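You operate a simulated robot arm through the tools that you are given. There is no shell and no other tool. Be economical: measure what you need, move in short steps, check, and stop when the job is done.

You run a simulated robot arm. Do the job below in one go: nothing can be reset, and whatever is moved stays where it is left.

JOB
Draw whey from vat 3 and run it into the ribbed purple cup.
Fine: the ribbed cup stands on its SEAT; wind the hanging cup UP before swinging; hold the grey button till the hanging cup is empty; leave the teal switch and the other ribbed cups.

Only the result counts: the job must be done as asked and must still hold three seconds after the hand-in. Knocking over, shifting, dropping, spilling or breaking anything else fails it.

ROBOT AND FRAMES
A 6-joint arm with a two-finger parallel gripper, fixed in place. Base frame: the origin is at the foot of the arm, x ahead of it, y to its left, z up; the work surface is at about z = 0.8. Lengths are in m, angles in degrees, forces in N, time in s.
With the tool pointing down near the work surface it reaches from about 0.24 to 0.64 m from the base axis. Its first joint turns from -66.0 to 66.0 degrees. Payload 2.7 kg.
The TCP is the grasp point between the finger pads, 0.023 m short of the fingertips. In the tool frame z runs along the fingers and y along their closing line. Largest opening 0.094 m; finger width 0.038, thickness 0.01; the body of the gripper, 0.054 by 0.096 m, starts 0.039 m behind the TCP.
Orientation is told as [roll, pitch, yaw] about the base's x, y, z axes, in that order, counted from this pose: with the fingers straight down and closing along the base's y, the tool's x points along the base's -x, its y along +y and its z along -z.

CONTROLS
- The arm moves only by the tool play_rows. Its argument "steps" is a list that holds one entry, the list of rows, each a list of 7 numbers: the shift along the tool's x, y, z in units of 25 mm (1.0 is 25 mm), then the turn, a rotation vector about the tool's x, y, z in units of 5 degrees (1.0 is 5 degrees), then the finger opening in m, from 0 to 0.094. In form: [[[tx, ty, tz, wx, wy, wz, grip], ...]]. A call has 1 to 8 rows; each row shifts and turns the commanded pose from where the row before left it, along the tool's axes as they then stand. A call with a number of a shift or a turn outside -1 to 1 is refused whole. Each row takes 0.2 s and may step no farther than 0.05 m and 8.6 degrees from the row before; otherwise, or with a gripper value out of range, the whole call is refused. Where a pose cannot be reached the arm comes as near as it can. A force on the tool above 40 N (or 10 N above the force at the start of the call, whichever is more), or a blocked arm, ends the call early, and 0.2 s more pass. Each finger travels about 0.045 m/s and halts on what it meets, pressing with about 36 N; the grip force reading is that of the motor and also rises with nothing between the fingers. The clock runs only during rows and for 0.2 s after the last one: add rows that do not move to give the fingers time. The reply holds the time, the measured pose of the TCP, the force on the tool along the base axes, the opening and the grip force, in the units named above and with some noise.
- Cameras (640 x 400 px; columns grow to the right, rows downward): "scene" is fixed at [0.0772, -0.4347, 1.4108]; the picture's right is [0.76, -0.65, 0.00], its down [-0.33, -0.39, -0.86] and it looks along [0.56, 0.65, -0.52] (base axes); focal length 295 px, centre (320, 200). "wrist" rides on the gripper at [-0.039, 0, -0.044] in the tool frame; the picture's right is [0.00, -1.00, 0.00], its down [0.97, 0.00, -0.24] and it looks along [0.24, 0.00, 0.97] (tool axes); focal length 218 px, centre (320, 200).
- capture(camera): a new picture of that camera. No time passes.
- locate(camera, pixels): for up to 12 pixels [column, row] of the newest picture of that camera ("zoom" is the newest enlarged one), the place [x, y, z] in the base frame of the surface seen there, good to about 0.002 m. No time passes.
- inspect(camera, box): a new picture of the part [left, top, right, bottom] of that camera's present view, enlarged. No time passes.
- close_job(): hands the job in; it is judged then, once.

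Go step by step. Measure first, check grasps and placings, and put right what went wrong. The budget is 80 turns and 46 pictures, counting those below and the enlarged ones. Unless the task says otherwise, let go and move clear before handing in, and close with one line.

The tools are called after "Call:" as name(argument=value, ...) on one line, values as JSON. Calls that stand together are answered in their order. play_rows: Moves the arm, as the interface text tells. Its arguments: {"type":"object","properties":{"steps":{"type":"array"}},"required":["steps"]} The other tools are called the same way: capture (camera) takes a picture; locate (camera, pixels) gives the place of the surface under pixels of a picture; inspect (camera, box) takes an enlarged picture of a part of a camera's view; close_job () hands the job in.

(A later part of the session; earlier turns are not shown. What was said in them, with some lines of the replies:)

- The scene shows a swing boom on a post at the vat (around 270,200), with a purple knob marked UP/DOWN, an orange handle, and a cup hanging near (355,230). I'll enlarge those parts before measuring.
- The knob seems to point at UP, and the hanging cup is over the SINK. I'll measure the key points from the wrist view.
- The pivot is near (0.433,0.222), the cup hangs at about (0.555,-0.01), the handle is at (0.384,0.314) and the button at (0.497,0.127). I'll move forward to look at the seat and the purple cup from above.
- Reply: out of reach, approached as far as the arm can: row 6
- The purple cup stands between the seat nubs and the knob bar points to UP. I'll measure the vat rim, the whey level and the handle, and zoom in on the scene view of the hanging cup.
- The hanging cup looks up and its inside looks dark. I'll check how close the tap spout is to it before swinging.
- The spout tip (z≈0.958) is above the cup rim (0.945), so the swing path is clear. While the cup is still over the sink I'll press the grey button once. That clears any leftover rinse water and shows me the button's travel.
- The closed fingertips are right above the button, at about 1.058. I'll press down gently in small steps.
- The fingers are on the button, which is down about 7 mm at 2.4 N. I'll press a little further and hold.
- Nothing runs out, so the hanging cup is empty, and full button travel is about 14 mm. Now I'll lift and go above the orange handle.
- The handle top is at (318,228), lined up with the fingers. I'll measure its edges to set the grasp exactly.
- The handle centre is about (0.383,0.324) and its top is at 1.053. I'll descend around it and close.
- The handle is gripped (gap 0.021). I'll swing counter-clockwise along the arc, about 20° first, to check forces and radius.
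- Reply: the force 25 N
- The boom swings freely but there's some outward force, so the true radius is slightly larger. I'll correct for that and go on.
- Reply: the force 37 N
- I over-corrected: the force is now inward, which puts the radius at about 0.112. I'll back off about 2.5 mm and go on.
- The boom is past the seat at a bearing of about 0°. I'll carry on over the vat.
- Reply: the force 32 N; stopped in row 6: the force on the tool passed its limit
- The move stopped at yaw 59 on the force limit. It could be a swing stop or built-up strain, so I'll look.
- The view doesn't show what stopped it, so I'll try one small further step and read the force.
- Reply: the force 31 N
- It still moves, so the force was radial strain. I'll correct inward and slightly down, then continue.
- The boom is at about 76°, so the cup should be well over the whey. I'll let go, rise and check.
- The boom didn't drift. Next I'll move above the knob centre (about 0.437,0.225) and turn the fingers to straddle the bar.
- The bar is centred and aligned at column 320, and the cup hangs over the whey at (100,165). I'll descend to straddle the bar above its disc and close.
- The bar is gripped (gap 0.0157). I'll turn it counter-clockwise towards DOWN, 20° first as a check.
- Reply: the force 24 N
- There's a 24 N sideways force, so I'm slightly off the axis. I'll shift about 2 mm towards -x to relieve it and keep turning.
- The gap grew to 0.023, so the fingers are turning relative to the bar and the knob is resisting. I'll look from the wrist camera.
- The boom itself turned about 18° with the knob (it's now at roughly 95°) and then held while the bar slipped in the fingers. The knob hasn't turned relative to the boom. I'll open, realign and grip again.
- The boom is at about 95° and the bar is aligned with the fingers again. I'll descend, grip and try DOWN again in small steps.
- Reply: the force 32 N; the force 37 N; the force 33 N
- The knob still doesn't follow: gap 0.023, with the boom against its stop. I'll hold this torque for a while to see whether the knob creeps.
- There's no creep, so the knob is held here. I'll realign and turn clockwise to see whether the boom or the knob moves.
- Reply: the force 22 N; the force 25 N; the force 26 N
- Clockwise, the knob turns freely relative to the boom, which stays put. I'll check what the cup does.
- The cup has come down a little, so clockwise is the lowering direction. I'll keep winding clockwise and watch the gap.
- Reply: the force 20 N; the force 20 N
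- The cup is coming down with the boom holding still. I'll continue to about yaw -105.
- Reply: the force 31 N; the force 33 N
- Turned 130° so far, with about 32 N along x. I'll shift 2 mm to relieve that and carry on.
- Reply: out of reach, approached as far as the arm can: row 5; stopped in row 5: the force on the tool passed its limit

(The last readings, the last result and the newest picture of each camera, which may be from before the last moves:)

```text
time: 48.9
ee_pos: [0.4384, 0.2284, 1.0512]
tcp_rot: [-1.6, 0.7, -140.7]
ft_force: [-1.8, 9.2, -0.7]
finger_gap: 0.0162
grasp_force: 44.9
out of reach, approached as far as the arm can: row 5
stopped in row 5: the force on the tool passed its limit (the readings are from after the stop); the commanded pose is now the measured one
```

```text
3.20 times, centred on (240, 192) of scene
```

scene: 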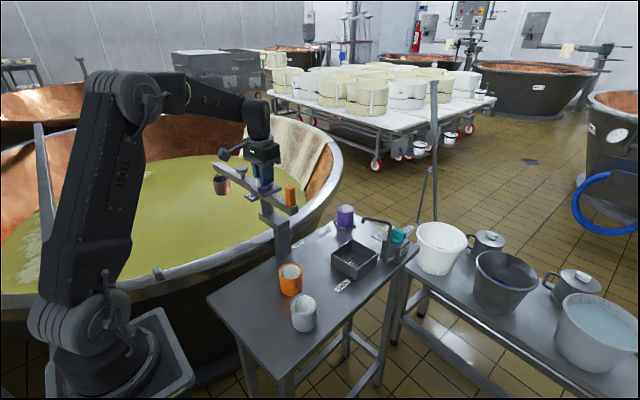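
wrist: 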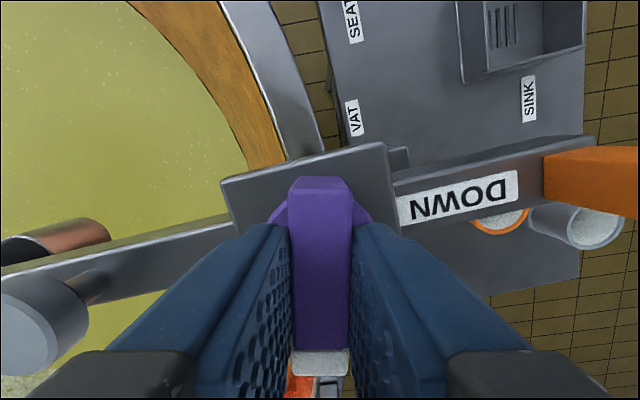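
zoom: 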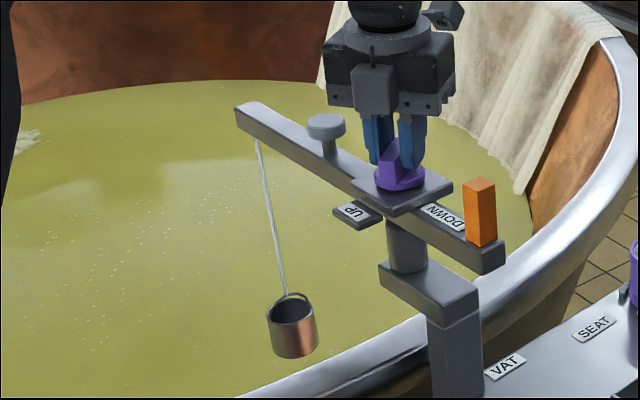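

The wrist limit is reached at -140.7 after about 146° of winding. I'll let go, rise and turn the hand back 180° to take a fresh grip.

Call:
play_rows(steps=[[[0, 0, 0, 0, 0, 0, 0.05], [0, 0, 0, 0, 0, 0, 0.05], [0, 0, 0, 0, 0, 0, 0.05], [0, 0, 0, 0, 0, 0, 0.05], [0, 0, -1, -0.32, -0.14, 0, 0.05], [0, 0, -1, 0, 0, -1, 0.05], [0, 0, 0, 0, 0, -1, 0.05], [0, 0, 0, 0, 0, -1, 0.05]]])

Call:
play_rows(steps=[[[0, 0, 0, 0, 0, -1, 0.05], [0, 0, 0, 0, 0, -1, 0.05], [0, 0, 0, 0, 0, -1, 0.05], [0, 0, 0, 0, 0, -1, 0.05], [0, 0, 0, 0, 0, -1, 0.05], [0, 0, 0, 0, 0, -1, 0.05], [0, 0, 0, 0, 0, -1, 0.05], [0, 0, 0, 0, 0, -1, 0.05]]])

Call:
play_rows(steps=[[[0, 0, 0, 0, 0, -1, 0.05], [0, 0, 0, 0, 0, -1, 0.05], [0, 0, 0, 0, 0, -1, 0.05], [0, 0, 0, 0, 0, -1, 0.05], [0, 0, 0, 0, 0, -1, 0.05], [0, 0, 0, 0, 0, -1, 0.05], [0, 0, 0, 0, 0, -1, 0.05], [0, 0, 0, 0, 0, -1, 0.05]]])

Call:
play_rows(steps=[[[0, 0, 0, 0, 0, -1, 0.05], [0, 0, 0, 0, 0, -1, 0.05], [0, 0, 0, 0, 0, -1, 0.05], [0, 0, 0, 0, 0, -1, 0.05], [0, 0, 0, 0, 0, -1, 0.05], [0, 0, 0, 0, 0, -1, 0.05], [0, 0, 0, 0, 0, -1, 0.05], [0, 0, 0, 0, 0, -1, 0.05]]])

Call:
play_rows(steps=[[[0, 0, 0, 0, 0, -1, 0.05], [0, 0, 0, 0, 0, -1, 0.05], [0, 0, 0, 0, 0, -1, 0.05], [0, 0, 0, 0, 0, -1, 0.05], [0, 0, 0, 0, 0, -1, 0.05], [0, 0, 0, 0, 0, -1, 0.05], [0, 0, 0, 0, 0, -1, 0.05], [0, 0, 0, 0, 0, -1, 0.05]]])

Call:
capture(camera="wrist")

Call:
locate(camera="wrist", pixels=[[320, 170], [320, 200], [320, 230], [320, 250]])

```text
time: 50.7
ee_pos: [0.4422, 0.224, 1.0999]
tcp_rot: [-0.1, -0.1, -125.7]
ft_force: [-0.3, 0.5, -1.2]
finger_gap: 0.05
grasp_force: 0.0
out of reach, approached as far as the arm can: row 5
```

```text
time: 52.5
ee_pos: [0.4419, 0.222, 1.1023]
tcp_rot: [-0.1, 0.0, -85.7]
ft_force: [0.5, 0.7, 0.2]
finger_gap: 0.05
grasp_force: 0.1
```

```text
time: 54.3
ee_pos: [0.4428, 0.2219, 1.1022]
tcp_rot: [0.0, 0.1, -45.6]
ft_force: [-0.2, 0.5, 0.1]
finger_gap: 0.05
grasp_force: 0.1
```

```text
time: 56.1
ee_pos: [0.4405, 0.2227, 1.1013]
tcp_rot: [0.0, 0.1, -5.6]
ft_force: [0.5, 0.2, -0.4]
finger_gap: 0.0501
grasp_force: 0.1
```

```text
time: 57.9
ee_pos: [0.4415, 0.2226, 1.1021]
tcp_rot: [-0.1, 0.1, 34.3]
ft_force: [-0.3, -0.2, -0.7]
finger_gap: 0.0501
grasp_force: 0.1
```

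```text
13 pictures are left
```

wrist: 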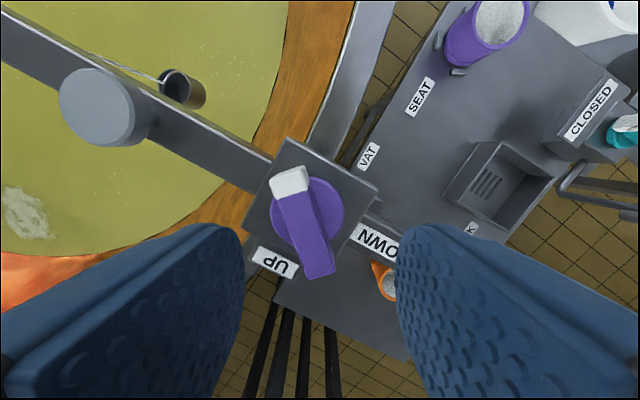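

```text
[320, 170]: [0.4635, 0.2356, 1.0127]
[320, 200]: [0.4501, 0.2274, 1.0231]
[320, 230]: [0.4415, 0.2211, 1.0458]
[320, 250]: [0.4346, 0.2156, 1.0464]
```

The hand is turned back to 34°. The bar seems about 17° off, so I'll measure its ends for an exact heading.

Call:
locate(camera="wrist", pixels=[[275, 182], [307, 175], [309, 273], [331, 266], [290, 180], [320, 269], [305, 225], [100, 105]])

```text
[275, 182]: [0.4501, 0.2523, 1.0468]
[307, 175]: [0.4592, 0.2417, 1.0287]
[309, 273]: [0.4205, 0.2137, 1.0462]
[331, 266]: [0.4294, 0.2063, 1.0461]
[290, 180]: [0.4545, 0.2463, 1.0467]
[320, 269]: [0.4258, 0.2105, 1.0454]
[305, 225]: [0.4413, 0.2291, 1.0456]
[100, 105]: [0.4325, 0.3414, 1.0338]
```

The bar heads 51.3° with its centre near (0.4395,0.229). I'll align to yaw 51, centre, descend and grip.

Call:
play_rows(steps=[[[0, 0, 0, 0, 0, -1, 0.05], [0, 0, 0, 0, 0, -1, 0.05], [0, 0, 0, 0, 0, -1, 0.05], [0, 0, 0, 0, 0, -0.4, 0.05], [-0.12, 0.25, 0, 0, 0, 0, 0.05], [0, 0, 0, 0, 0, 0, 0.05]]])

Call:
play_rows(steps=[[[0, 0, 1, 0, 0, 0, 0.05], [0, 0, 1.0, 0, 0, 0, 0.05], [0, 0, 0.06, 0, 0, 0, 0.0], [0, 0, 0, 0, 0, 0, 0.0], [0, 0, 0, 0, 0, 0, 0.0], [0, 0, 0, 0, 0, 0, 0.0], [0, 0, 0, 0, 0, 0, 0.0], [0, 0, 0, 0, 0, 0, 0.0]]])

```text
time: 59.3
ee_pos: [0.439, 0.2291, 1.1014]
tcp_rot: [0.0, 0.0, 51.3]
ft_force: [0.6, 0.6, -1.0]
finger_gap: 0.05
grasp_force: 0.1
```

```text
time: 61.1
ee_pos: [0.4384, 0.2288, 1.0492]
tcp_rot: [0.1, 0.1, 51.3]
ft_force: [-3.5, 3.2, -5.0]
finger_gap: 0.0161
grasp_force: 45.0
```

The grip is good, with little side force. I'll continue clockwise.

Call:
play_rows(steps=[[[0, 0, 0, 0, 0, 1, 0.0], [0, 0, 0, 0, 0, 1, 0.0], [0, 0, 0, 0, 0, 1, 0.0], [0, 0, 0, 0, 0, 1, 0.0], [0, 0, 0, 0, 0, 1, 0.0], [0, 0, 0, 0, 0, 1, 0.0], [0, 0, 0, 0, 0, 1, 0.0], [0, 0, 0, 0, 0, 1, 0.0]]])

Call:
play_rows(steps=[[[0, 0, 0, 0, 0, 1, 0.0], [0, 0, 0, 0, 0, 1, 0.0], [0, 0, 0, 0, 0, 1, 0.0], [0, 0, 0, 0, 0, 1, 0.0], [0, 0, 0, 0, 0, 1, 0.0], [0, 0, 0, 0, 0, 1, 0.0], [0, 0, 0, 0, 0, 1, 0.0], [0, 0, 0, 0, 0, 1, 0.0]]])

Call:
inspect(camera="scene", box=[140, 130, 340, 255])

```text
time: 62.9
ee_pos: [0.4377, 0.2287, 1.0487]
tcp_rot: [-0.1, 0.4, 11.1]
ft_force: [-10.1, -0.8, -16.3]
finger_gap: 0.0159
grasp_force: 45.3
```

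```text
time: 64.7
ee_pos: [0.4385, 0.2276, 1.0488]
tcp_rot: [-0.2, 0.2, -28.9]
ft_force: [-13.2, -1.2, -19.2]
finger_gap: 0.0163
grasp_force: 44.6
```

```text
3.20 times, centred on (240, 192) of scene
```

zoom: 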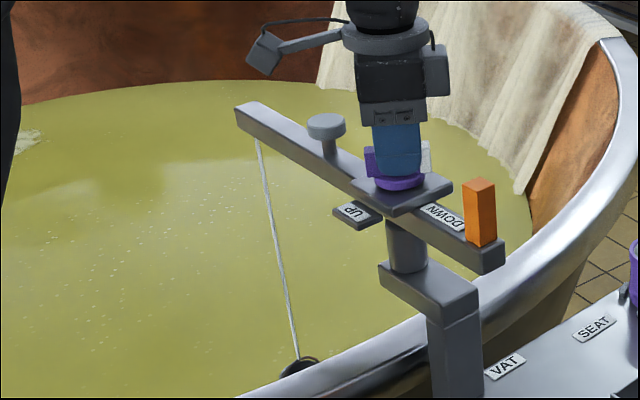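

The cup is close to the whey and the bar still needs about 55° to reach DOWN. I'll continue, slower at the end.

Call:
play_rows(steps=[[[0, 0, 0, 0, 0, 1, 0.0], [0, 0, 0, 0, 0, 1, 0.0], [0, 0, 0, 0, 0, 1, 0.0], [0, 0, 0, 0, 0, 1, 0.0], [0, 0, 0, 0, 0, 1, 0.0], [0, 0, 0, 0, 0, 1, 0.0], [0, 0, 0, 0, 0, 1, 0.0], [0, 0, 0, 0, 0, 1, 0.0]]])

Call:
play_rows(steps=[[[0, 0, 0, 0, 0, 1, 0.0], [0, 0, 0, 0, 0, 1, 0.0], [0, 0, 0, 0, 0, 0.5, 0.0], [0, 0, 0, 0, 0, 0, 0.0]]])

Call:
capture(camera="scene")

```text
time: 66.5
ee_pos: [0.4381, 0.2265, 1.0496]
tcp_rot: [-0.4, 0.0, -68.9]
ft_force: [-10.5, -21.5, -13.6]
finger_gap: 0.0161
grasp_force: 45.1
```

```text
time: 67.5
ee_pos: [0.4375, 0.2258, 1.0499]
tcp_rot: [-0.4, -0.2, -81.4]
ft_force: [-14.1, -30.7, -6.1]
finger_gap: 0.0159
grasp_force: 45.1
```

```text
11 pictures are left
```

scene: 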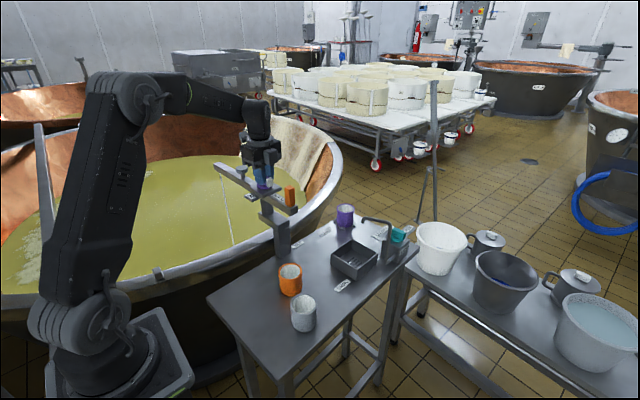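

The string runs into the whey near (234,243) and the cup is out of sight behind the rim. I'll ease the side load, turn the last few degrees and wait for it to fill.

Call:
play_rows(steps=[[[-0.06, 0, 0, 0, 0, 0.5, 0.0], [0, 0, 0, 0, 0, 0.4, 0.0], [0, 0, 0, 0, 0, 0, 0.0], [0, 0, 0, 0, 0, 0, 0.0], [0, 0, 0, 0, 0, 0, 0.0], [0, 0, 0, 0, 0, 0, 0.0], [0, 0, 0, 0, 0, 0, 0.0], [0, 0, 0, 0, 0, 0, 0.0]]])

Call:
capture(camera="wrist")

```text
time: 69.3
ee_pos: [0.4362, 0.2273, 1.0494]
tcp_rot: [-0.4, -0.1, -85.7]
ft_force: [-15.1, -2.3, -15.4]
finger_gap: 0.0157
grasp_force: 44.6
```

```text
10 pictures are left
```

wrist: 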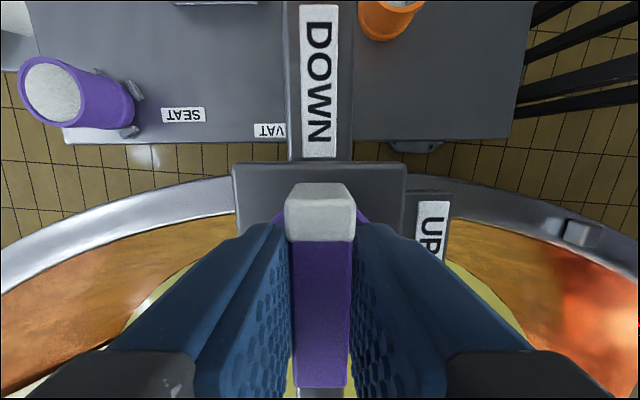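

The white tip is exactly on DOWN. I'll wait a little longer for the fill and then wind UP counter-clockwise.

Call:
play_rows(steps=[[[0, 0, 0, 0, 0, 0, 0.0], [0, 0, 0, 0, 0, 0, 0.0], [0, 0, 0, 0, 0, 0, 0.0], [0, 0, 0, 0, 0, 0, 0.0], [0, 0, 0, 0, 0, -1, 0.0], [0, 0, 0, 0, 0, -1, 0.0], [0, 0, 0, 0, 0, -1, 0.0], [0, 0, 0, 0, 0, -1, 0.0]]])

Call:
play_rows(steps=[[[0, 0, 0, 0, 0, -1, 0.0], [0, 0, 0, 0, 0, -1, 0.0], [0, 0, 0, 0, 0, -1, 0.0], [0, 0, 0, 0, 0, -1, 0.0], [0, 0, 0, 0, 0, -1, 0.0], [0, 0, 0, 0, 0, -1, 0.0], [0, 0, 0, 0, 0, -1, 0.0], [0, 0, 0, 0, 0, -1, 0.0]]])

Call:
play_rows(steps=[[[0, 0, 0, 0, 0, -1, 0.0], [0, 0, 0, 0, 0, -1, 0.0], [0, 0, 0, 0, 0, -1, 0.0], [0, 0, 0, 0, 0, -1, 0.0], [0, 0, 0, 0, 0, -1, 0.0], [0, 0, 0, 0, 0, -1, 0.0], [0, 0, 0, 0, 0, -1, 0.0], [0, 0, 0, 0, 0, -1, 0.0]]])

Call:
play_rows(steps=[[[0, 0, 0, 0, 0, -1, 0.0], [0, 0, 0, 0, 0, -1, 0.0], [0, 0, 0, 0, 0, -1, 0.0], [0, 0, 0, 0, 0, -1, 0.0], [0, 0, 0, 0, 0, -1, 0.0], [0, 0, 0, 0, 0, -1, 0.0], [0, 0, 0, 0, 0, -1, 0.0], [0, 0, 0, 0, 0, -1, 0.0]]])

Call:
inspect(camera="scene", box=[140, 130, 340, 255])

```text
time: 71.1
ee_pos: [0.4377, 0.2276, 1.0504]
tcp_rot: [-0.3, 0.1, -65.6]
ft_force: [-20.6, 10.4, -16.8]
finger_gap: 0.0162
grasp_force: 44.8
```

```text
time: 72.9
ee_pos: [0.4372, 0.2274, 1.0493]
tcp_rot: [-0.2, 0.2, -25.7]
ft_force: [-15.6, 3.2, -15.8]
finger_gap: 0.0161
grasp_force: 44.9
```

```text
time: 74.7
ee_pos: [0.4392, 0.2277, 1.0496]
tcp_rot: [0.0, 0.2, 14.3]
ft_force: [-7.8, 17.7, -19.2]
finger_gap: 0.0161
grasp_force: 44.7
```

```text
time: 76.5
ee_pos: [0.4375, 0.2295, 1.0496]
tcp_rot: [0.2, -0.1, 54.5]
ft_force: [-8.2, 20.6, -13.3]
finger_gap: 0.016
grasp_force: 45.7
```

```text
3.20 times, centred on (240, 192) of scene
```

zoom: 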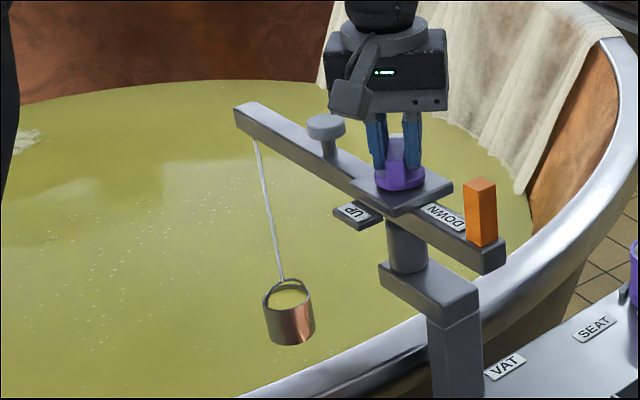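

The cup came up full of whey. The wrist should have range left in this direction, so I'll keep winding UP without regripping.

Call:
play_rows(steps=[[[0, 0, 0, 0, 0, -1, 0.0], [0, 0, 0, 0, 0, -1, 0.0], [0, 0, 0, 0, 0, -1, 0.0], [0, 0, 0, 0, 0, -1, 0.0], [0, 0, 0, 0, 0, -1, 0.0], [0, 0, 0, 0, 0, -1, 0.0], [0, 0, 0, 0, 0, -1, 0.0], [0, 0, 0, 0, 0, -1, 0.0]]])

Call:
play_rows(steps=[[[0, 0, 0, 0, 0, -1, 0.0], [0, 0, 0, 0, 0, -1, 0.0], [0, 0, 0, 0, 0, -1, 0.0], [0, 0, 0, 0, 0, -1, 0.0], [0, 0, 0, 0, 0, -1, 0.0], [0, 0, 0, 0, 0, -1, 0.0], [0, 0, 0, 0, 0, -1, 0.0]]])

Call:
play_rows(steps=[[[0, 0, 0, 0, 0, -1, 0.0], [0, 0, 0, 0, 0, -1, 0.0], [0, 0, 0, 0, 0, -1, 0.0], [0, 0, 0, 0, 0, -1, 0.0], [0, 0, 0, 0, 0, -1, 0.0], [0, 0, 0, 0, 0, -1, 0.0]]])

```text
time: 78.3
ee_pos: [0.4365, 0.2288, 1.0489]
tcp_rot: [0.3, -0.2, 94.5]
ft_force: [-11.7, 25.1, -6.7]
finger_gap: 0.0159
grasp_force: 43.9
```

```text
time: 79.9
ee_pos: [0.4371, 0.228, 1.0508]
tcp_rot: [0.2, -0.3, 129.4]
ft_force: [-28.8, 12.7, -1.5]
finger_gap: 0.0163
grasp_force: 44.7
```

```text
time: 81.3
ee_pos: [0.4368, 0.2286, 1.0496]
tcp_rot: [0.0, -0.5, 159.3]
ft_force: [-28.2, 9.1, -10.0]
finger_gap: 0.016
grasp_force: 44.8
```

Yaw is 159, with about 25° left to UP. I'll relieve the x load and finish slowly.

Call:
play_rows(steps=[[[-0.06, 0.02, 0, 0, 0, 0, 0.0], [0, 0, 0, 0, 0, -1, 0.0], [0, 0, 0, 0, 0, -1, 0.0], [0, 0, 0, 0, 0, -1, 0.0], [0, 0, 0, 0, 0, -1, 0.0]]])

Call:
play_rows(steps=[[[0, 0, 0, 0, 0, -0.5, 0.0], [0, 0, 0, 0, 0, -0.5, 0.0], [0, 0, 0, 0, 0, 0, 0.0]]])

Call:
inspect(camera="scene", box=[140, 130, 340, 255])

```text
time: 82.5
ee_pos: [0.4362, 0.2275, 1.05]
tcp_rot: [-0.1, -0.2, 179.3]
ft_force: [-11.9, 16.1, -13.2]
finger_gap: 0.0159
grasp_force: 44.6
```

```text
time: 83.3
ee_pos: [0.4375, 0.2296, 1.0501]
tcp_rot: [0.0, -0.3, -175.7]
ft_force: [-11.6, 17.7, -9.8]
finger_gap: 0.0159
grasp_force: 45.3
```

```text
3.20 times, centred on (240, 192) of scene
```

zoom: 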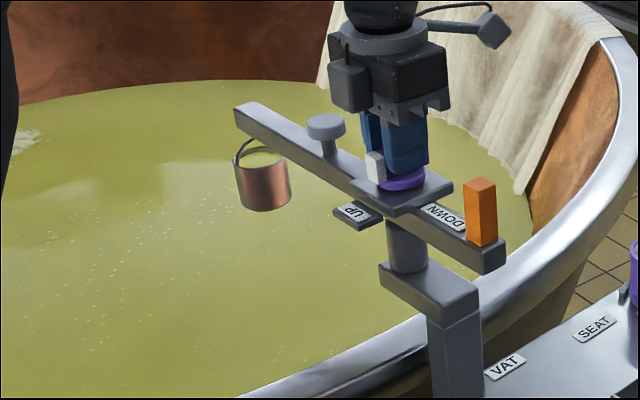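

The cup is fully up and full. I'll release the knob, rise, and move over to the handle at about (0.447,0.117), turning to yaw 95.

Call:
play_rows(steps=[[[0, 0, 0, 0, 0, -0.3, 0.0], [0, 0, 0, 0, 0, 0, 0.0], [0, 0, 0, 0, 0, 0, 0.06], [0, 0, 0, 0, 0, 0, 0.06], [0, 0, 0, 0, 0, 0, 0.06], [0, 0, -1, 0, 0, 0, 0.06], [0, 0, -1, 0, 0, 0, 0.06], [0, 0, -0.7, 0, 0, 0, 0.06]]])

Call:
play_rows(steps=[[[0, 0.9, 0, 0, 0, 0, 0.06], [0, 0.9, 0, 0, 0, 0, 0.06], [0, 0.9, 0, 0, 0, 0, 0.06], [0, 0.9, 0, 0, 0, 0, 0.06], [0.04, 0.9, 0, 0, 0, 0, 0.06], [0, 0, 0, 0, 0, 1, 0.06], [0, 0, 0, 0, 0, 1, 0.06], [0, 0, 0, 0, 0, 1, 0.06]]])

Call:
play_rows(steps=[[[0, 0, 0, 0, 0, 1, 0.06], [0, 0, 0, 0, 0, 1, 0.06], [0, 0, 0, 0, 0, 1, 0.06], [0, 0, 0, 0, 0, 1, 0.06], [0, 0, 0, 0, 0, 1, 0.06], [0, 0, 0, 0, 0, 1, 0.06], [0, 0, 0, 0, 0, 1, 0.06], [0, 0, 0, 0, 0, 1, 0.06]]])

Call:
play_rows(steps=[[[0, 0, 0, 0, 0, 1, 0.06], [0, 0, 0, 0, 0, 1, 0.06], [0, 0, 0, 0, 0, 1, 0.06], [0, 0, 0, 0, 0, 1, 0.06], [0, 0, 0, 0, 0, 1, 0.06], [0, 0, 0, 0, 0, 1, 0.06], [0, 0, 0, 0, 0, 1, 0.06], [0, 0, 0, 0, 0, 0, 0.06]]])

Call:
capture(camera="wrist")

Call:
locate(camera="wrist", pixels=[[320, 215], [320, 225], [320, 240], [305, 225], [335, 225]])

```text
time: 85.1
ee_pos: [0.4369, 0.2254, 1.1198]
tcp_rot: [0.0, -0.2, -174.3]
ft_force: [0.0, 0.3, -0.1]
finger_gap: 0.0601
grasp_force: 0.0
```

```text
time: 86.9
ee_pos: [0.4506, 0.1155, 1.117]
tcp_rot: [0.0, -0.1, 170.7]
ft_force: [0.2, 0.4, -0.3]
finger_gap: 0.0603
grasp_force: 0.1
```

```text
time: 88.7
ee_pos: [0.45, 0.1148, 1.1187]
tcp_rot: [0.0, -0.1, 130.7]
ft_force: [-0.3, -0.1, -0.5]
finger_gap: 0.06
grasp_force: 0.0
```

```text
time: 90.5
ee_pos: [0.4485, 0.1147, 1.1182]
tcp_rot: [0.1, 0.1, 95.6]
ft_force: [-0.4, -0.5, -0.4]
finger_gap: 0.0599
grasp_force: 0.0
```

```text
7 pictures are left
```

wrist: 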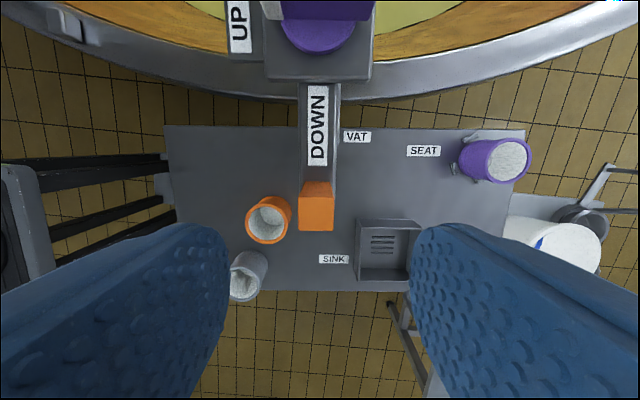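

```text
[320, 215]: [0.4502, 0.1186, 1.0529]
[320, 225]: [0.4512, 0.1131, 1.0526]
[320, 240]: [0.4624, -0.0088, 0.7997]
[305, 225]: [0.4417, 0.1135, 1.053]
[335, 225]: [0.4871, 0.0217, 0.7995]
```

The handle is centred near (317,217). I'll also measure the purple cup's rim to get the seat heading exactly.

Call:
locate(camera="wrist", pixels=[[529, 158], [515, 140], [505, 181], [489, 158], [522, 175], [495, 143], [470, 158], [465, 160], [483, 178], [478, 144]])

Call:
play_rows(steps=[[[-0.1, 0, 1, 0, 0, 0, 0.06], [0, 0, 1, 0, 0, 0, 0.06], [0, 0, 1, 0, 0, 0, 0.06], [0, 0, 0.15, 0, 0, 0, 0.012], [0, 0, 0, 0, 0, 0, 0.012], [0, 0, 0, 0, 0, 0, 0.012], [0, 0, 0, 0, 0, 0, 0.012], [0, 0, 0, 0, 0, 0, 0.012]]])

```text
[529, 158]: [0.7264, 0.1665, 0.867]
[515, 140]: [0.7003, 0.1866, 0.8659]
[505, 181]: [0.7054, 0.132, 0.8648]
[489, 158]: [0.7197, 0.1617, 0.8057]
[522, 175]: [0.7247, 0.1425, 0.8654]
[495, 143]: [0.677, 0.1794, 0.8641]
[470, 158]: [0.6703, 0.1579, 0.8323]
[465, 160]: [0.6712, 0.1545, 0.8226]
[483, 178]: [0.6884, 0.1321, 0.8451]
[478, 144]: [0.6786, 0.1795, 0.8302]
```

```text
time: 92.3
ee_pos: [0.4466, 0.1168, 1.0381]
tcp_rot: [0.4, -0.1, 95.6]
ft_force: [-27.8, -3.5, 0.2]
finger_gap: 0.021
grasp_force: 45.4
```

The seat is at bearing -15° and radius 0.271, which matches the hanging cup's radius. The handle is gripped with the boom at about 95.6°, so I'll swing clockwise slowly by 110°.

Call:
play_rows(steps=[[[-0.006, 0.15, 0, 0, 0, 0.3, 0.012], [-0.006, 0.235, 0, 0, 0, 0.6, 0.012], [-0.006, 0.235, 0, 0, 0, 0.6, 0.012], [-0.006, 0.235, 0, 0, 0, 0.6, 0.012], [-0.006, 0.235, 0, 0, 0, 0.6, 0.012], [-0.006, 0.235, 0, 0, 0, 0.6, 0.012]]])

```text
time: 93.7
ee_pos: [0.4154, 0.1186, 1.0362]
tcp_rot: [0.4, 0.1, 79.2]
ft_force: [0.7, -6.7, -31.0]
finger_gap: 0.0207
grasp_force: 45.2
```

It's swinging. I'll relieve the vertical load by going down 1.5 mm and continue.

Call:
play_rows(steps=[[[-0.006, 0.235, 0.06, 0, 0, 0.6, 0.012], [-0.006, 0.235, 0, 0, 0, 0.6, 0.012], [-0.006, 0.235, 0, 0, 0, 0.6, 0.012], [-0.006, 0.235, 0, 0, 0, 0.6, 0.012], [-0.006, 0.235, 0, 0, 0, 0.6, 0.012], [-0.006, 0.235, 0, 0, 0, 0.6, 0.012]]])

Call:
play_rows(steps=[[[-0.006, 0.235, 0, 0, 0, 0.6, 0.012], [-0.006, 0.235, 0, 0, 0, 0.6, 0.012], [-0.006, 0.235, 0, 0, 0, 0.6, 0.012], [-0.006, 0.235, 0, 0, 0, 0.6, 0.012]]])

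```text
time: 95.1
ee_pos: [0.3824, 0.1301, 1.0382]
tcp_rot: [0.1, 0.0, 61.2]
ft_force: [8.5, 8.7, -19.9]
finger_gap: 0.0207
grasp_force: 45.0
```

```text
time: 96.1
ee_pos: [0.3642, 0.1436, 1.0377]
tcp_rot: [0.1, 0.1, 49.1]
ft_force: [12.5, 7.7, -30.6]
finger_gap: 0.0208
grasp_force: 45.2
```

Forces are moderate. I'll correct again (inward 1 mm, down 1.5 mm) and go on.

Call:
play_rows(steps=[[[-0.05, 0.235, 0.06, 0, 0, 0.6, 0.012], [-0.006, 0.235, 0, 0, 0, 0.6, 0.012], [-0.006, 0.235, 0, 0, 0, 0.6, 0.012], [-0.006, 0.235, 0, 0, 0, 0.6, 0.012], [-0.006, 0.235, 0, 0, 0, 0.6, 0.012], [-0.006, 0.235, 0, 0, 0, 0.6, 0.012]]])

Call:
play_rows(steps=[[[-0.006, 0.235, 0, 0, 0, 0.6, 0.012], [-0.006, 0.235, 0, 0, 0, 0.6, 0.012], [-0.006, 0.235, 0, 0, 0, 0.6, 0.012], [-0.006, 0.235, 0, 0, 0, 0.6, 0.012], [-0.006, 0.235, 0, 0, 0, 0.6, 0.012]]])

```text
time: 97.5
ee_pos: [0.3397, 0.172, 1.0382]
tcp_rot: [0.0, 0.1, 31.2]
ft_force: [-10.3, -12.7, 16.0]
finger_gap: 0.021
grasp_force: 44.8
```

```text
time: 98.7
ee_pos: [0.329, 0.1979, 1.0386]
tcp_rot: [0.1, -0.2, 16.2]
ft_force: [2.4, -2.7, 30.9]
finger_gap: 0.0208
grasp_force: 45.0
```

Yaw is 16 and Fz is now positive, so I'll raise 1.5 mm and continue to about 0.

Call:
play_rows(steps=[[[-0.006, 0.235, -0.06, 0, 0, 0.6, 0.012], [-0.006, 0.235, 0, 0, 0, 0.6, 0.012], [-0.006, 0.235, 0, 0, 0, 0.6, 0.012], [-0.006, 0.235, 0, 0, 0, 0.6, 0.012], [-0.006, 0.235, 0, 0, 0, 0.6, 0.012]]])

Call:
play_rows(steps=[[[-0.006, 0.235, 0, 0, 0, 0.6, 0.012], [-0.006, 0.235, 0, 0, 0, 0.6, 0.012], [-0.006, 0.235, 0, 0, 0, 0.6, 0.012], [-0.006, 0.235, 0, 0, 0, 0.6, 0.012], [-0.006, 0.13, 0, 0, 0, 0.3, 0.012], [0, 0, 0, 0, 0, 0, 0.012]]])

Call:
inspect(camera="scene", box=[210, 140, 402, 260])

Call:
locate(camera="zoom", pixels=[[400, 155], [415, 130], [420, 195], [445, 220], [440, 240], [425, 165], [460, 190], [430, 125]])

```text
time: 99.9
ee_pos: [0.3263, 0.2258, 1.0363]
tcp_rot: [0.0, 0.0, 1.2]
ft_force: [27.4, -4.1, 0.2]
finger_gap: 0.0209
grasp_force: 45.3
```

```text
time: 101.3
ee_pos: [0.327, 0.2527, 1.038]
tcp_rot: [-0.2, -0.1, -12.2]
ft_force: [24.5, -8.9, 5.1]
finger_gap: 0.0209
grasp_force: 44.8
```

```text
3.33 times, centred on (306, 200) of scene
```

zoom: 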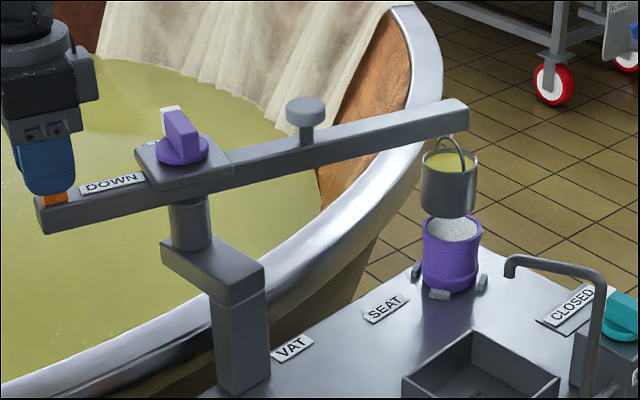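

```text
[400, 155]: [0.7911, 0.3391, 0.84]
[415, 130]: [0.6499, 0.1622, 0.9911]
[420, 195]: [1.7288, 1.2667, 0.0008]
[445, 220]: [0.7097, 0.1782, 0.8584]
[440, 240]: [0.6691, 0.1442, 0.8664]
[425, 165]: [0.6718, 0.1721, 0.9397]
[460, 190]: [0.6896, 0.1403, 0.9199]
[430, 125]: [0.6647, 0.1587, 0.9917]
```

The cup hangs almost over the purple cup, with the boom at about -12.4°. I'll turn about 2.3° more, relieve the radial load and check the alignment.

Call:
play_rows(steps=[[[-0.07, 0.09, 0, 0, 0, 0.23, 0.012], [0, 0.09, 0, 0, 0, 0.23, 0.012], [0, 0, 0, 0, 0, 0, 0.012], [0, 0, 0, 0, 0, 0, 0.012]]])

Call:
inspect(camera="scene", box=[308, 170, 388, 220])

Call:
locate(camera="zoom", pixels=[[205, 100], [310, 100], [210, 200], [300, 200], [255, 220], [255, 300], [215, 320], [305, 320], [255, 330], [255, 130], [230, 220], [280, 220]])

```text
time: 102.3
ee_pos: [0.3289, 0.258, 1.037]
tcp_rot: [-0.2, 0.3, -14.7]
ft_force: [8.6, -6.4, 0.4]
finger_gap: 0.0207
grasp_force: 45.0
```

```text
8.00 times, centred on (348, 195) of scene
```

zoom: 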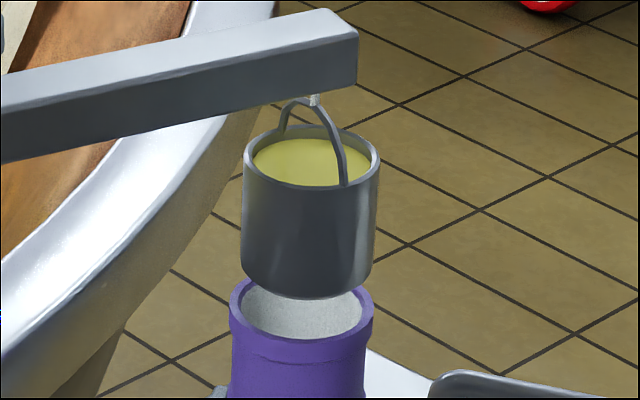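

```text
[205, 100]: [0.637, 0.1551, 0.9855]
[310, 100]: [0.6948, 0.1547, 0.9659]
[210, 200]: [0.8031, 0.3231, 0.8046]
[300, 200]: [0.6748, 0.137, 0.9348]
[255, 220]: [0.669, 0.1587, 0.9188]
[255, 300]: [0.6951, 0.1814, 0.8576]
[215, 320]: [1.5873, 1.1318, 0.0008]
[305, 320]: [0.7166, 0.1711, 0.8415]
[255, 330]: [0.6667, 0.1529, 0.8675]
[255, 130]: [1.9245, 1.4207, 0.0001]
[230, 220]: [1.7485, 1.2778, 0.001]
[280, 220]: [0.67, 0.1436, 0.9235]
```

The hanging cup's centre is about (0.697,0.1545) and the purple cup's (0.6995,0.1585), so I'm about 1° too far. I'll go back a touch and release the handle slowly.

Call:
play_rows(steps=[[[0, -0.065, 0, 0, 0, -0.16, 0.012], [0, 0, 0, 0, 0, 0, 0.012], [0, 0, 0, 0, 0, 0, 0.06], [0, 0, 0, 0, 0, 0, 0.06], [0, 0, 0, 0, 0, 0, 0.06], [0, 0, 0, 0, 0, 0, 0.06], [0, 0, -1, 0, 0, 0, 0.06], [0, 0, -1, 0, 0, 0, 0.06]]])

Call:
play_rows(steps=[[[0, 0, -1, 0, 0, 0, 0.0], [0, 0, 0, 0, 0, 0, 0.0], [0, 0, 0, 0, 0, 0, 0.0]]])

Call:
inspect(camera="scene", box=[278, 160, 406, 240])

Call:
locate(camera="zoom", pixels=[[343, 130], [300, 180], [338, 190], [325, 190], [353, 190], [310, 190], [132, 77], [110, 75], [155, 75], [315, 265], [355, 265], [335, 268]])

```text
time: 104.1
ee_pos: [0.3298, 0.2564, 1.087]
tcp_rot: [0.0, 0.1, -13.8]
ft_force: [-0.5, -0.6, -0.1]
finger_gap: 0.0599
grasp_force: 0.0
```

```text
time: 104.9
ee_pos: [0.3287, 0.258, 1.1125]
tcp_rot: [0.0, 0.1, -13.9]
ft_force: [0.3, 0.2, 0.1]
finger_gap: 0.0004
grasp_force: 11.7
```

```text
5.00 times, centred on (342, 200) of scene
```

zoom: 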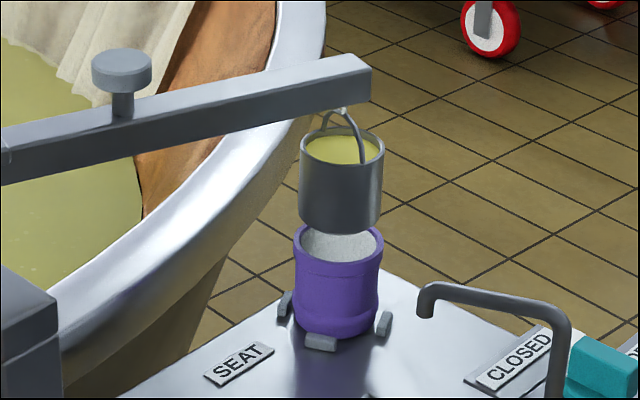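

```text
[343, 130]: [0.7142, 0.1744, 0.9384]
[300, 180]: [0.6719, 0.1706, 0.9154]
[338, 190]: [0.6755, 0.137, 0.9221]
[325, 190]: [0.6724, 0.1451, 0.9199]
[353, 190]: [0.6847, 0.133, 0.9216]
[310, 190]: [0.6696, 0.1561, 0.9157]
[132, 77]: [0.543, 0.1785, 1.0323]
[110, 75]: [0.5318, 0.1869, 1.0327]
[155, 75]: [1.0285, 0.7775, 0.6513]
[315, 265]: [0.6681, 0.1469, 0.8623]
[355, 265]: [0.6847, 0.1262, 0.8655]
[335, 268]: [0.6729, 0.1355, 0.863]
```

The hanging cup's centre (0.6976,0.158) is over the purple cup within a few mm. I'll move the closed fingers above the button at about (0.549,0.196).

Call:
play_rows(steps=[[[-0.915, -0.029, 0, 0, 0, 0, 0.0], [-0.915, -0.029, 0, 0, 0, 0, 0.0], [-0.915, -0.029, 0, 0, 0, 0, 0.0], [-0.915, -0.029, 0, 0, 0, 0, 0.0], [-0.915, -0.029, 0, 0, 0, 0, 0.0], [-0.915, -0.029, 0, 0, 0, 0, 0.0], [-0.915, -0.029, 0, 0, 0, 0, 0.0]]])

Call:
play_rows(steps=[[[-0.915, -0.029, 0, 0, 0, 0, 0.0], [-0.915, -0.029, 0, 0, 0, 0, 0.0], [-0.915, -0.029, 0, 0, 0, 0, 0.0], [0, 0, 0.8, 0, 0, 0, 0.0], [0, 0, 0.6, 0, 0, 0, 0.0], [0, 0, 0, 0, 0, 0, 0.0]]])

Call:
inspect(camera="scene", box=[246, 130, 406, 230])

```text
time: 106.5
ee_pos: [0.4823, 0.2133, 1.1108]
tcp_rot: [-0.1, 0.1, -13.7]
ft_force: [0.9, 0.2, -0.6]
finger_gap: 0.0
grasp_force: 36.5
```

```text
time: 107.9
ee_pos: [0.5502, 0.1939, 1.0792]
tcp_rot: [-0.1, 0.1, -13.9]
ft_force: [-0.1, 0.0, 0.4]
finger_gap: 0.0
grasp_force: 36.3
```

```text
4.00 times, centred on (326, 180) of scene
```

zoom: 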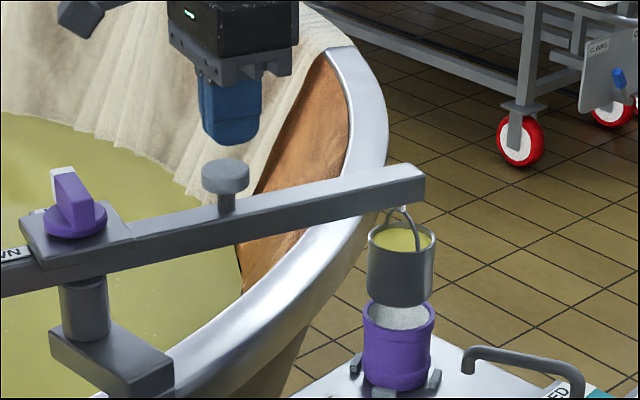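

The fingertips are right above the button. I'll press to full travel and hold.

Call:
play_rows(steps=[[[0, 0, 0.7, 0, 0, 0, 0.0], [0, 0, 0.4, 0, 0, 0, 0.0], [0, 0, 0.2, 0, 0, 0, 0.0], [0, 0, 0.15, 0, 0, 0, 0.0], [0, 0, 0, 0, 0, 0, 0.0], [0, 0, 0, 0, 0, 0, 0.0], [0, 0, 0, 0, 0, 0, 0.0], [0, 0, 0, 0, 0, 0, 0.0]]])

Call:
play_rows(steps=[[[0, 0, 0, 0, 0, 0, 0.0], [0, 0, 0, 0, 0, 0, 0.0], [0, 0, 0, 0, 0, 0, 0.0], [0, 0, 0, 0, 0, 0, 0.0], [0, 0, 0, 0, 0, 0, 0.0], [0, 0, 0, 0, 0, 0, 0.0], [0, 0, 0, 0, 0, 0, 0.0], [0, 0, 0, 0, 0, 0, 0.0]]])

Call:
inspect(camera="scene", box=[278, 150, 406, 230])

```text
time: 109.7
ee_pos: [0.55, 0.1939, 1.0412]
tcp_rot: [0.0, 0.0, -13.9]
ft_force: [2.2, -1.4, 4.5]
finger_gap: 0.0002
grasp_force: 36.4
```

```text
time: 111.5
ee_pos: [0.5494, 0.1947, 1.0411]
tcp_rot: [0.0, 0.0, -13.9]
ft_force: [0.5, -0.2, 3.3]
finger_gap: 0.0002
grasp_force: 35.6
```

```text
5.00 times, centred on (342, 190) of scene
```

zoom: 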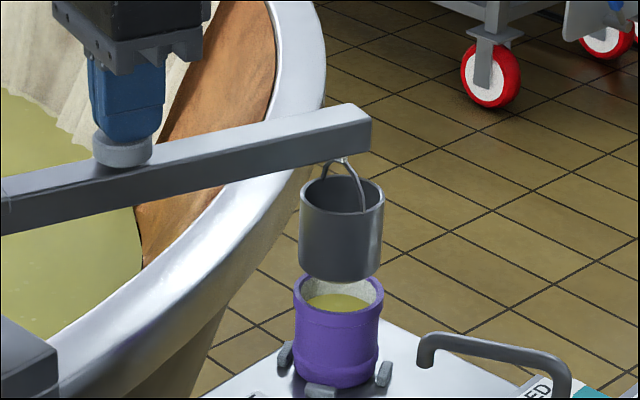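

The whey is running into the purple cup and the hanging cup already looks dark inside. I'll keep holding to be sure it's empty.

Call:
play_rows(steps=[[[0, 0, 0, 0, 0, 0, 0.0], [0, 0, 0, 0, 0, 0, 0.0], [0, 0, 0, 0, 0, 0, 0.0], [0, 0, 0, 0, 0, 0, 0.0], [0, 0, 0, 0, 0, 0, 0.0], [0, 0, 0, 0, 0, 0, 0.0], [0, 0, 0, 0, 0, 0, 0.0], [0, 0, 0, 0, 0, 0, 0.0]]])

Call:
play_rows(steps=[[[0, 0, 0, 0, 0, 0, 0.0], [0, 0, 0, 0, 0, 0, 0.0], [0, 0, 0, 0, 0, 0, 0.0], [0, 0, 0, 0, 0, 0, 0.0], [0, 0, 0, 0, 0, 0, 0.0], [0, 0, 0, 0, 0, 0, 0.0], [0, 0, 0, 0, 0, 0, 0.0], [0, 0, 0, 0, 0, 0, 0.0]]])

Call:
play_rows(steps=[[[0, 0, 0, 0, 0, 0, 0.0], [0, 0, 0, 0, 0, 0, 0.0], [0, 0, 0, 0, 0, 0, 0.0], [0, 0, 0, 0, 0, 0, 0.0], [0, 0, 0, 0, 0, 0, 0.0], [0, 0, 0, 0, 0, 0, 0.0], [0, 0, 0, 0, 0, 0, 0.0], [0, 0, 0, 0, 0, 0, 0.0]]])

Call:
inspect(camera="scene", box=[278, 150, 406, 230])

```text
time: 113.3
ee_pos: [0.55, 0.1953, 1.041]
tcp_rot: [0.0, 0.1, -13.9]
ft_force: [0.7, 0.5, 3.9]
finger_gap: 0.0
grasp_force: 35.5
```

```text
time: 115.1
ee_pos: [0.5494, 0.1957, 1.0413]
tcp_rot: [-0.1, 0.1, -13.8]
ft_force: [0.5, 0.0, 4.2]
finger_gap: 0.0001
grasp_force: 36.4
```

```text
time: 116.9
ee_pos: [0.5492, 0.1951, 1.0406]
tcp_rot: [-0.1, 0.0, -13.8]
ft_force: [-1.4, 0.7, 2.8]
finger_gap: 0.0
grasp_force: 35.8
```

```text
5.00 times, centred on (342, 190) of scene
```

zoom: 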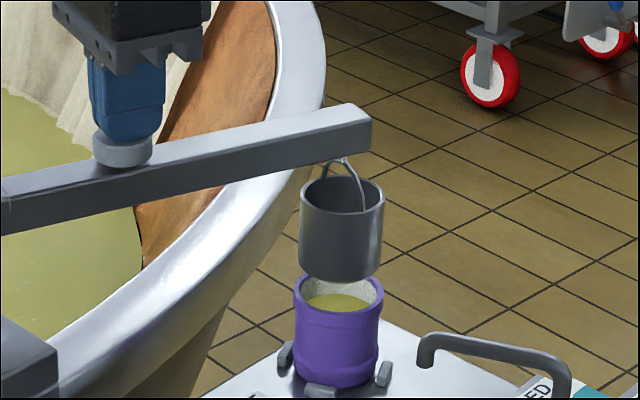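

The level in the purple cup hasn't changed since the last picture, so the hanging cup is empty. I'll lift off the button and move clear.

Call:
play_rows(steps=[[[0, 0, -0.5, 0, 0, 0, 0.0], [0, 0, -1, 0, 0, 0, 0.0], [0, 0, -1, 0, 0, 0, 0.0], [0, 0, -1, 0, 0, 0, 0.0], [0, 0, -1, 0, 0, 0, 0.0], [0, 0, 0, 0, 0, 0, 0.0]]])

Call:
capture(camera="scene")

```text
time: 118.3
ee_pos: [0.5491, 0.1955, 1.1519]
tcp_rot: [-0.1, 0.1, -13.8]
ft_force: [-0.4, 0.1, 0.5]
finger_gap: 0.0001
grasp_force: 36.2
```

```text
0 pictures are left
```

scene: 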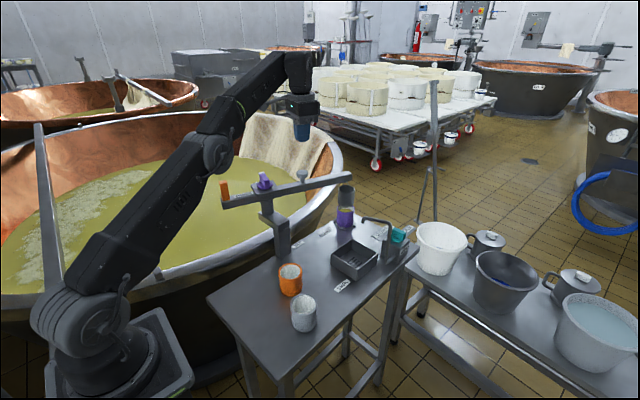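

The arm is clear, the purple cup with the whey stands on its seat at (345,217), and nothing else has moved. I'm handing in.

Call:
close_job()

```text
The job is handed in.
```

I drew whey from the vat under the boom (I took it to be vat 3 and saw no number on it) and ran it into the ribbed purple cup on its SEAT. The hanging cup is empty and wound UP, and the teal switch and other ribbed cups are untouched.
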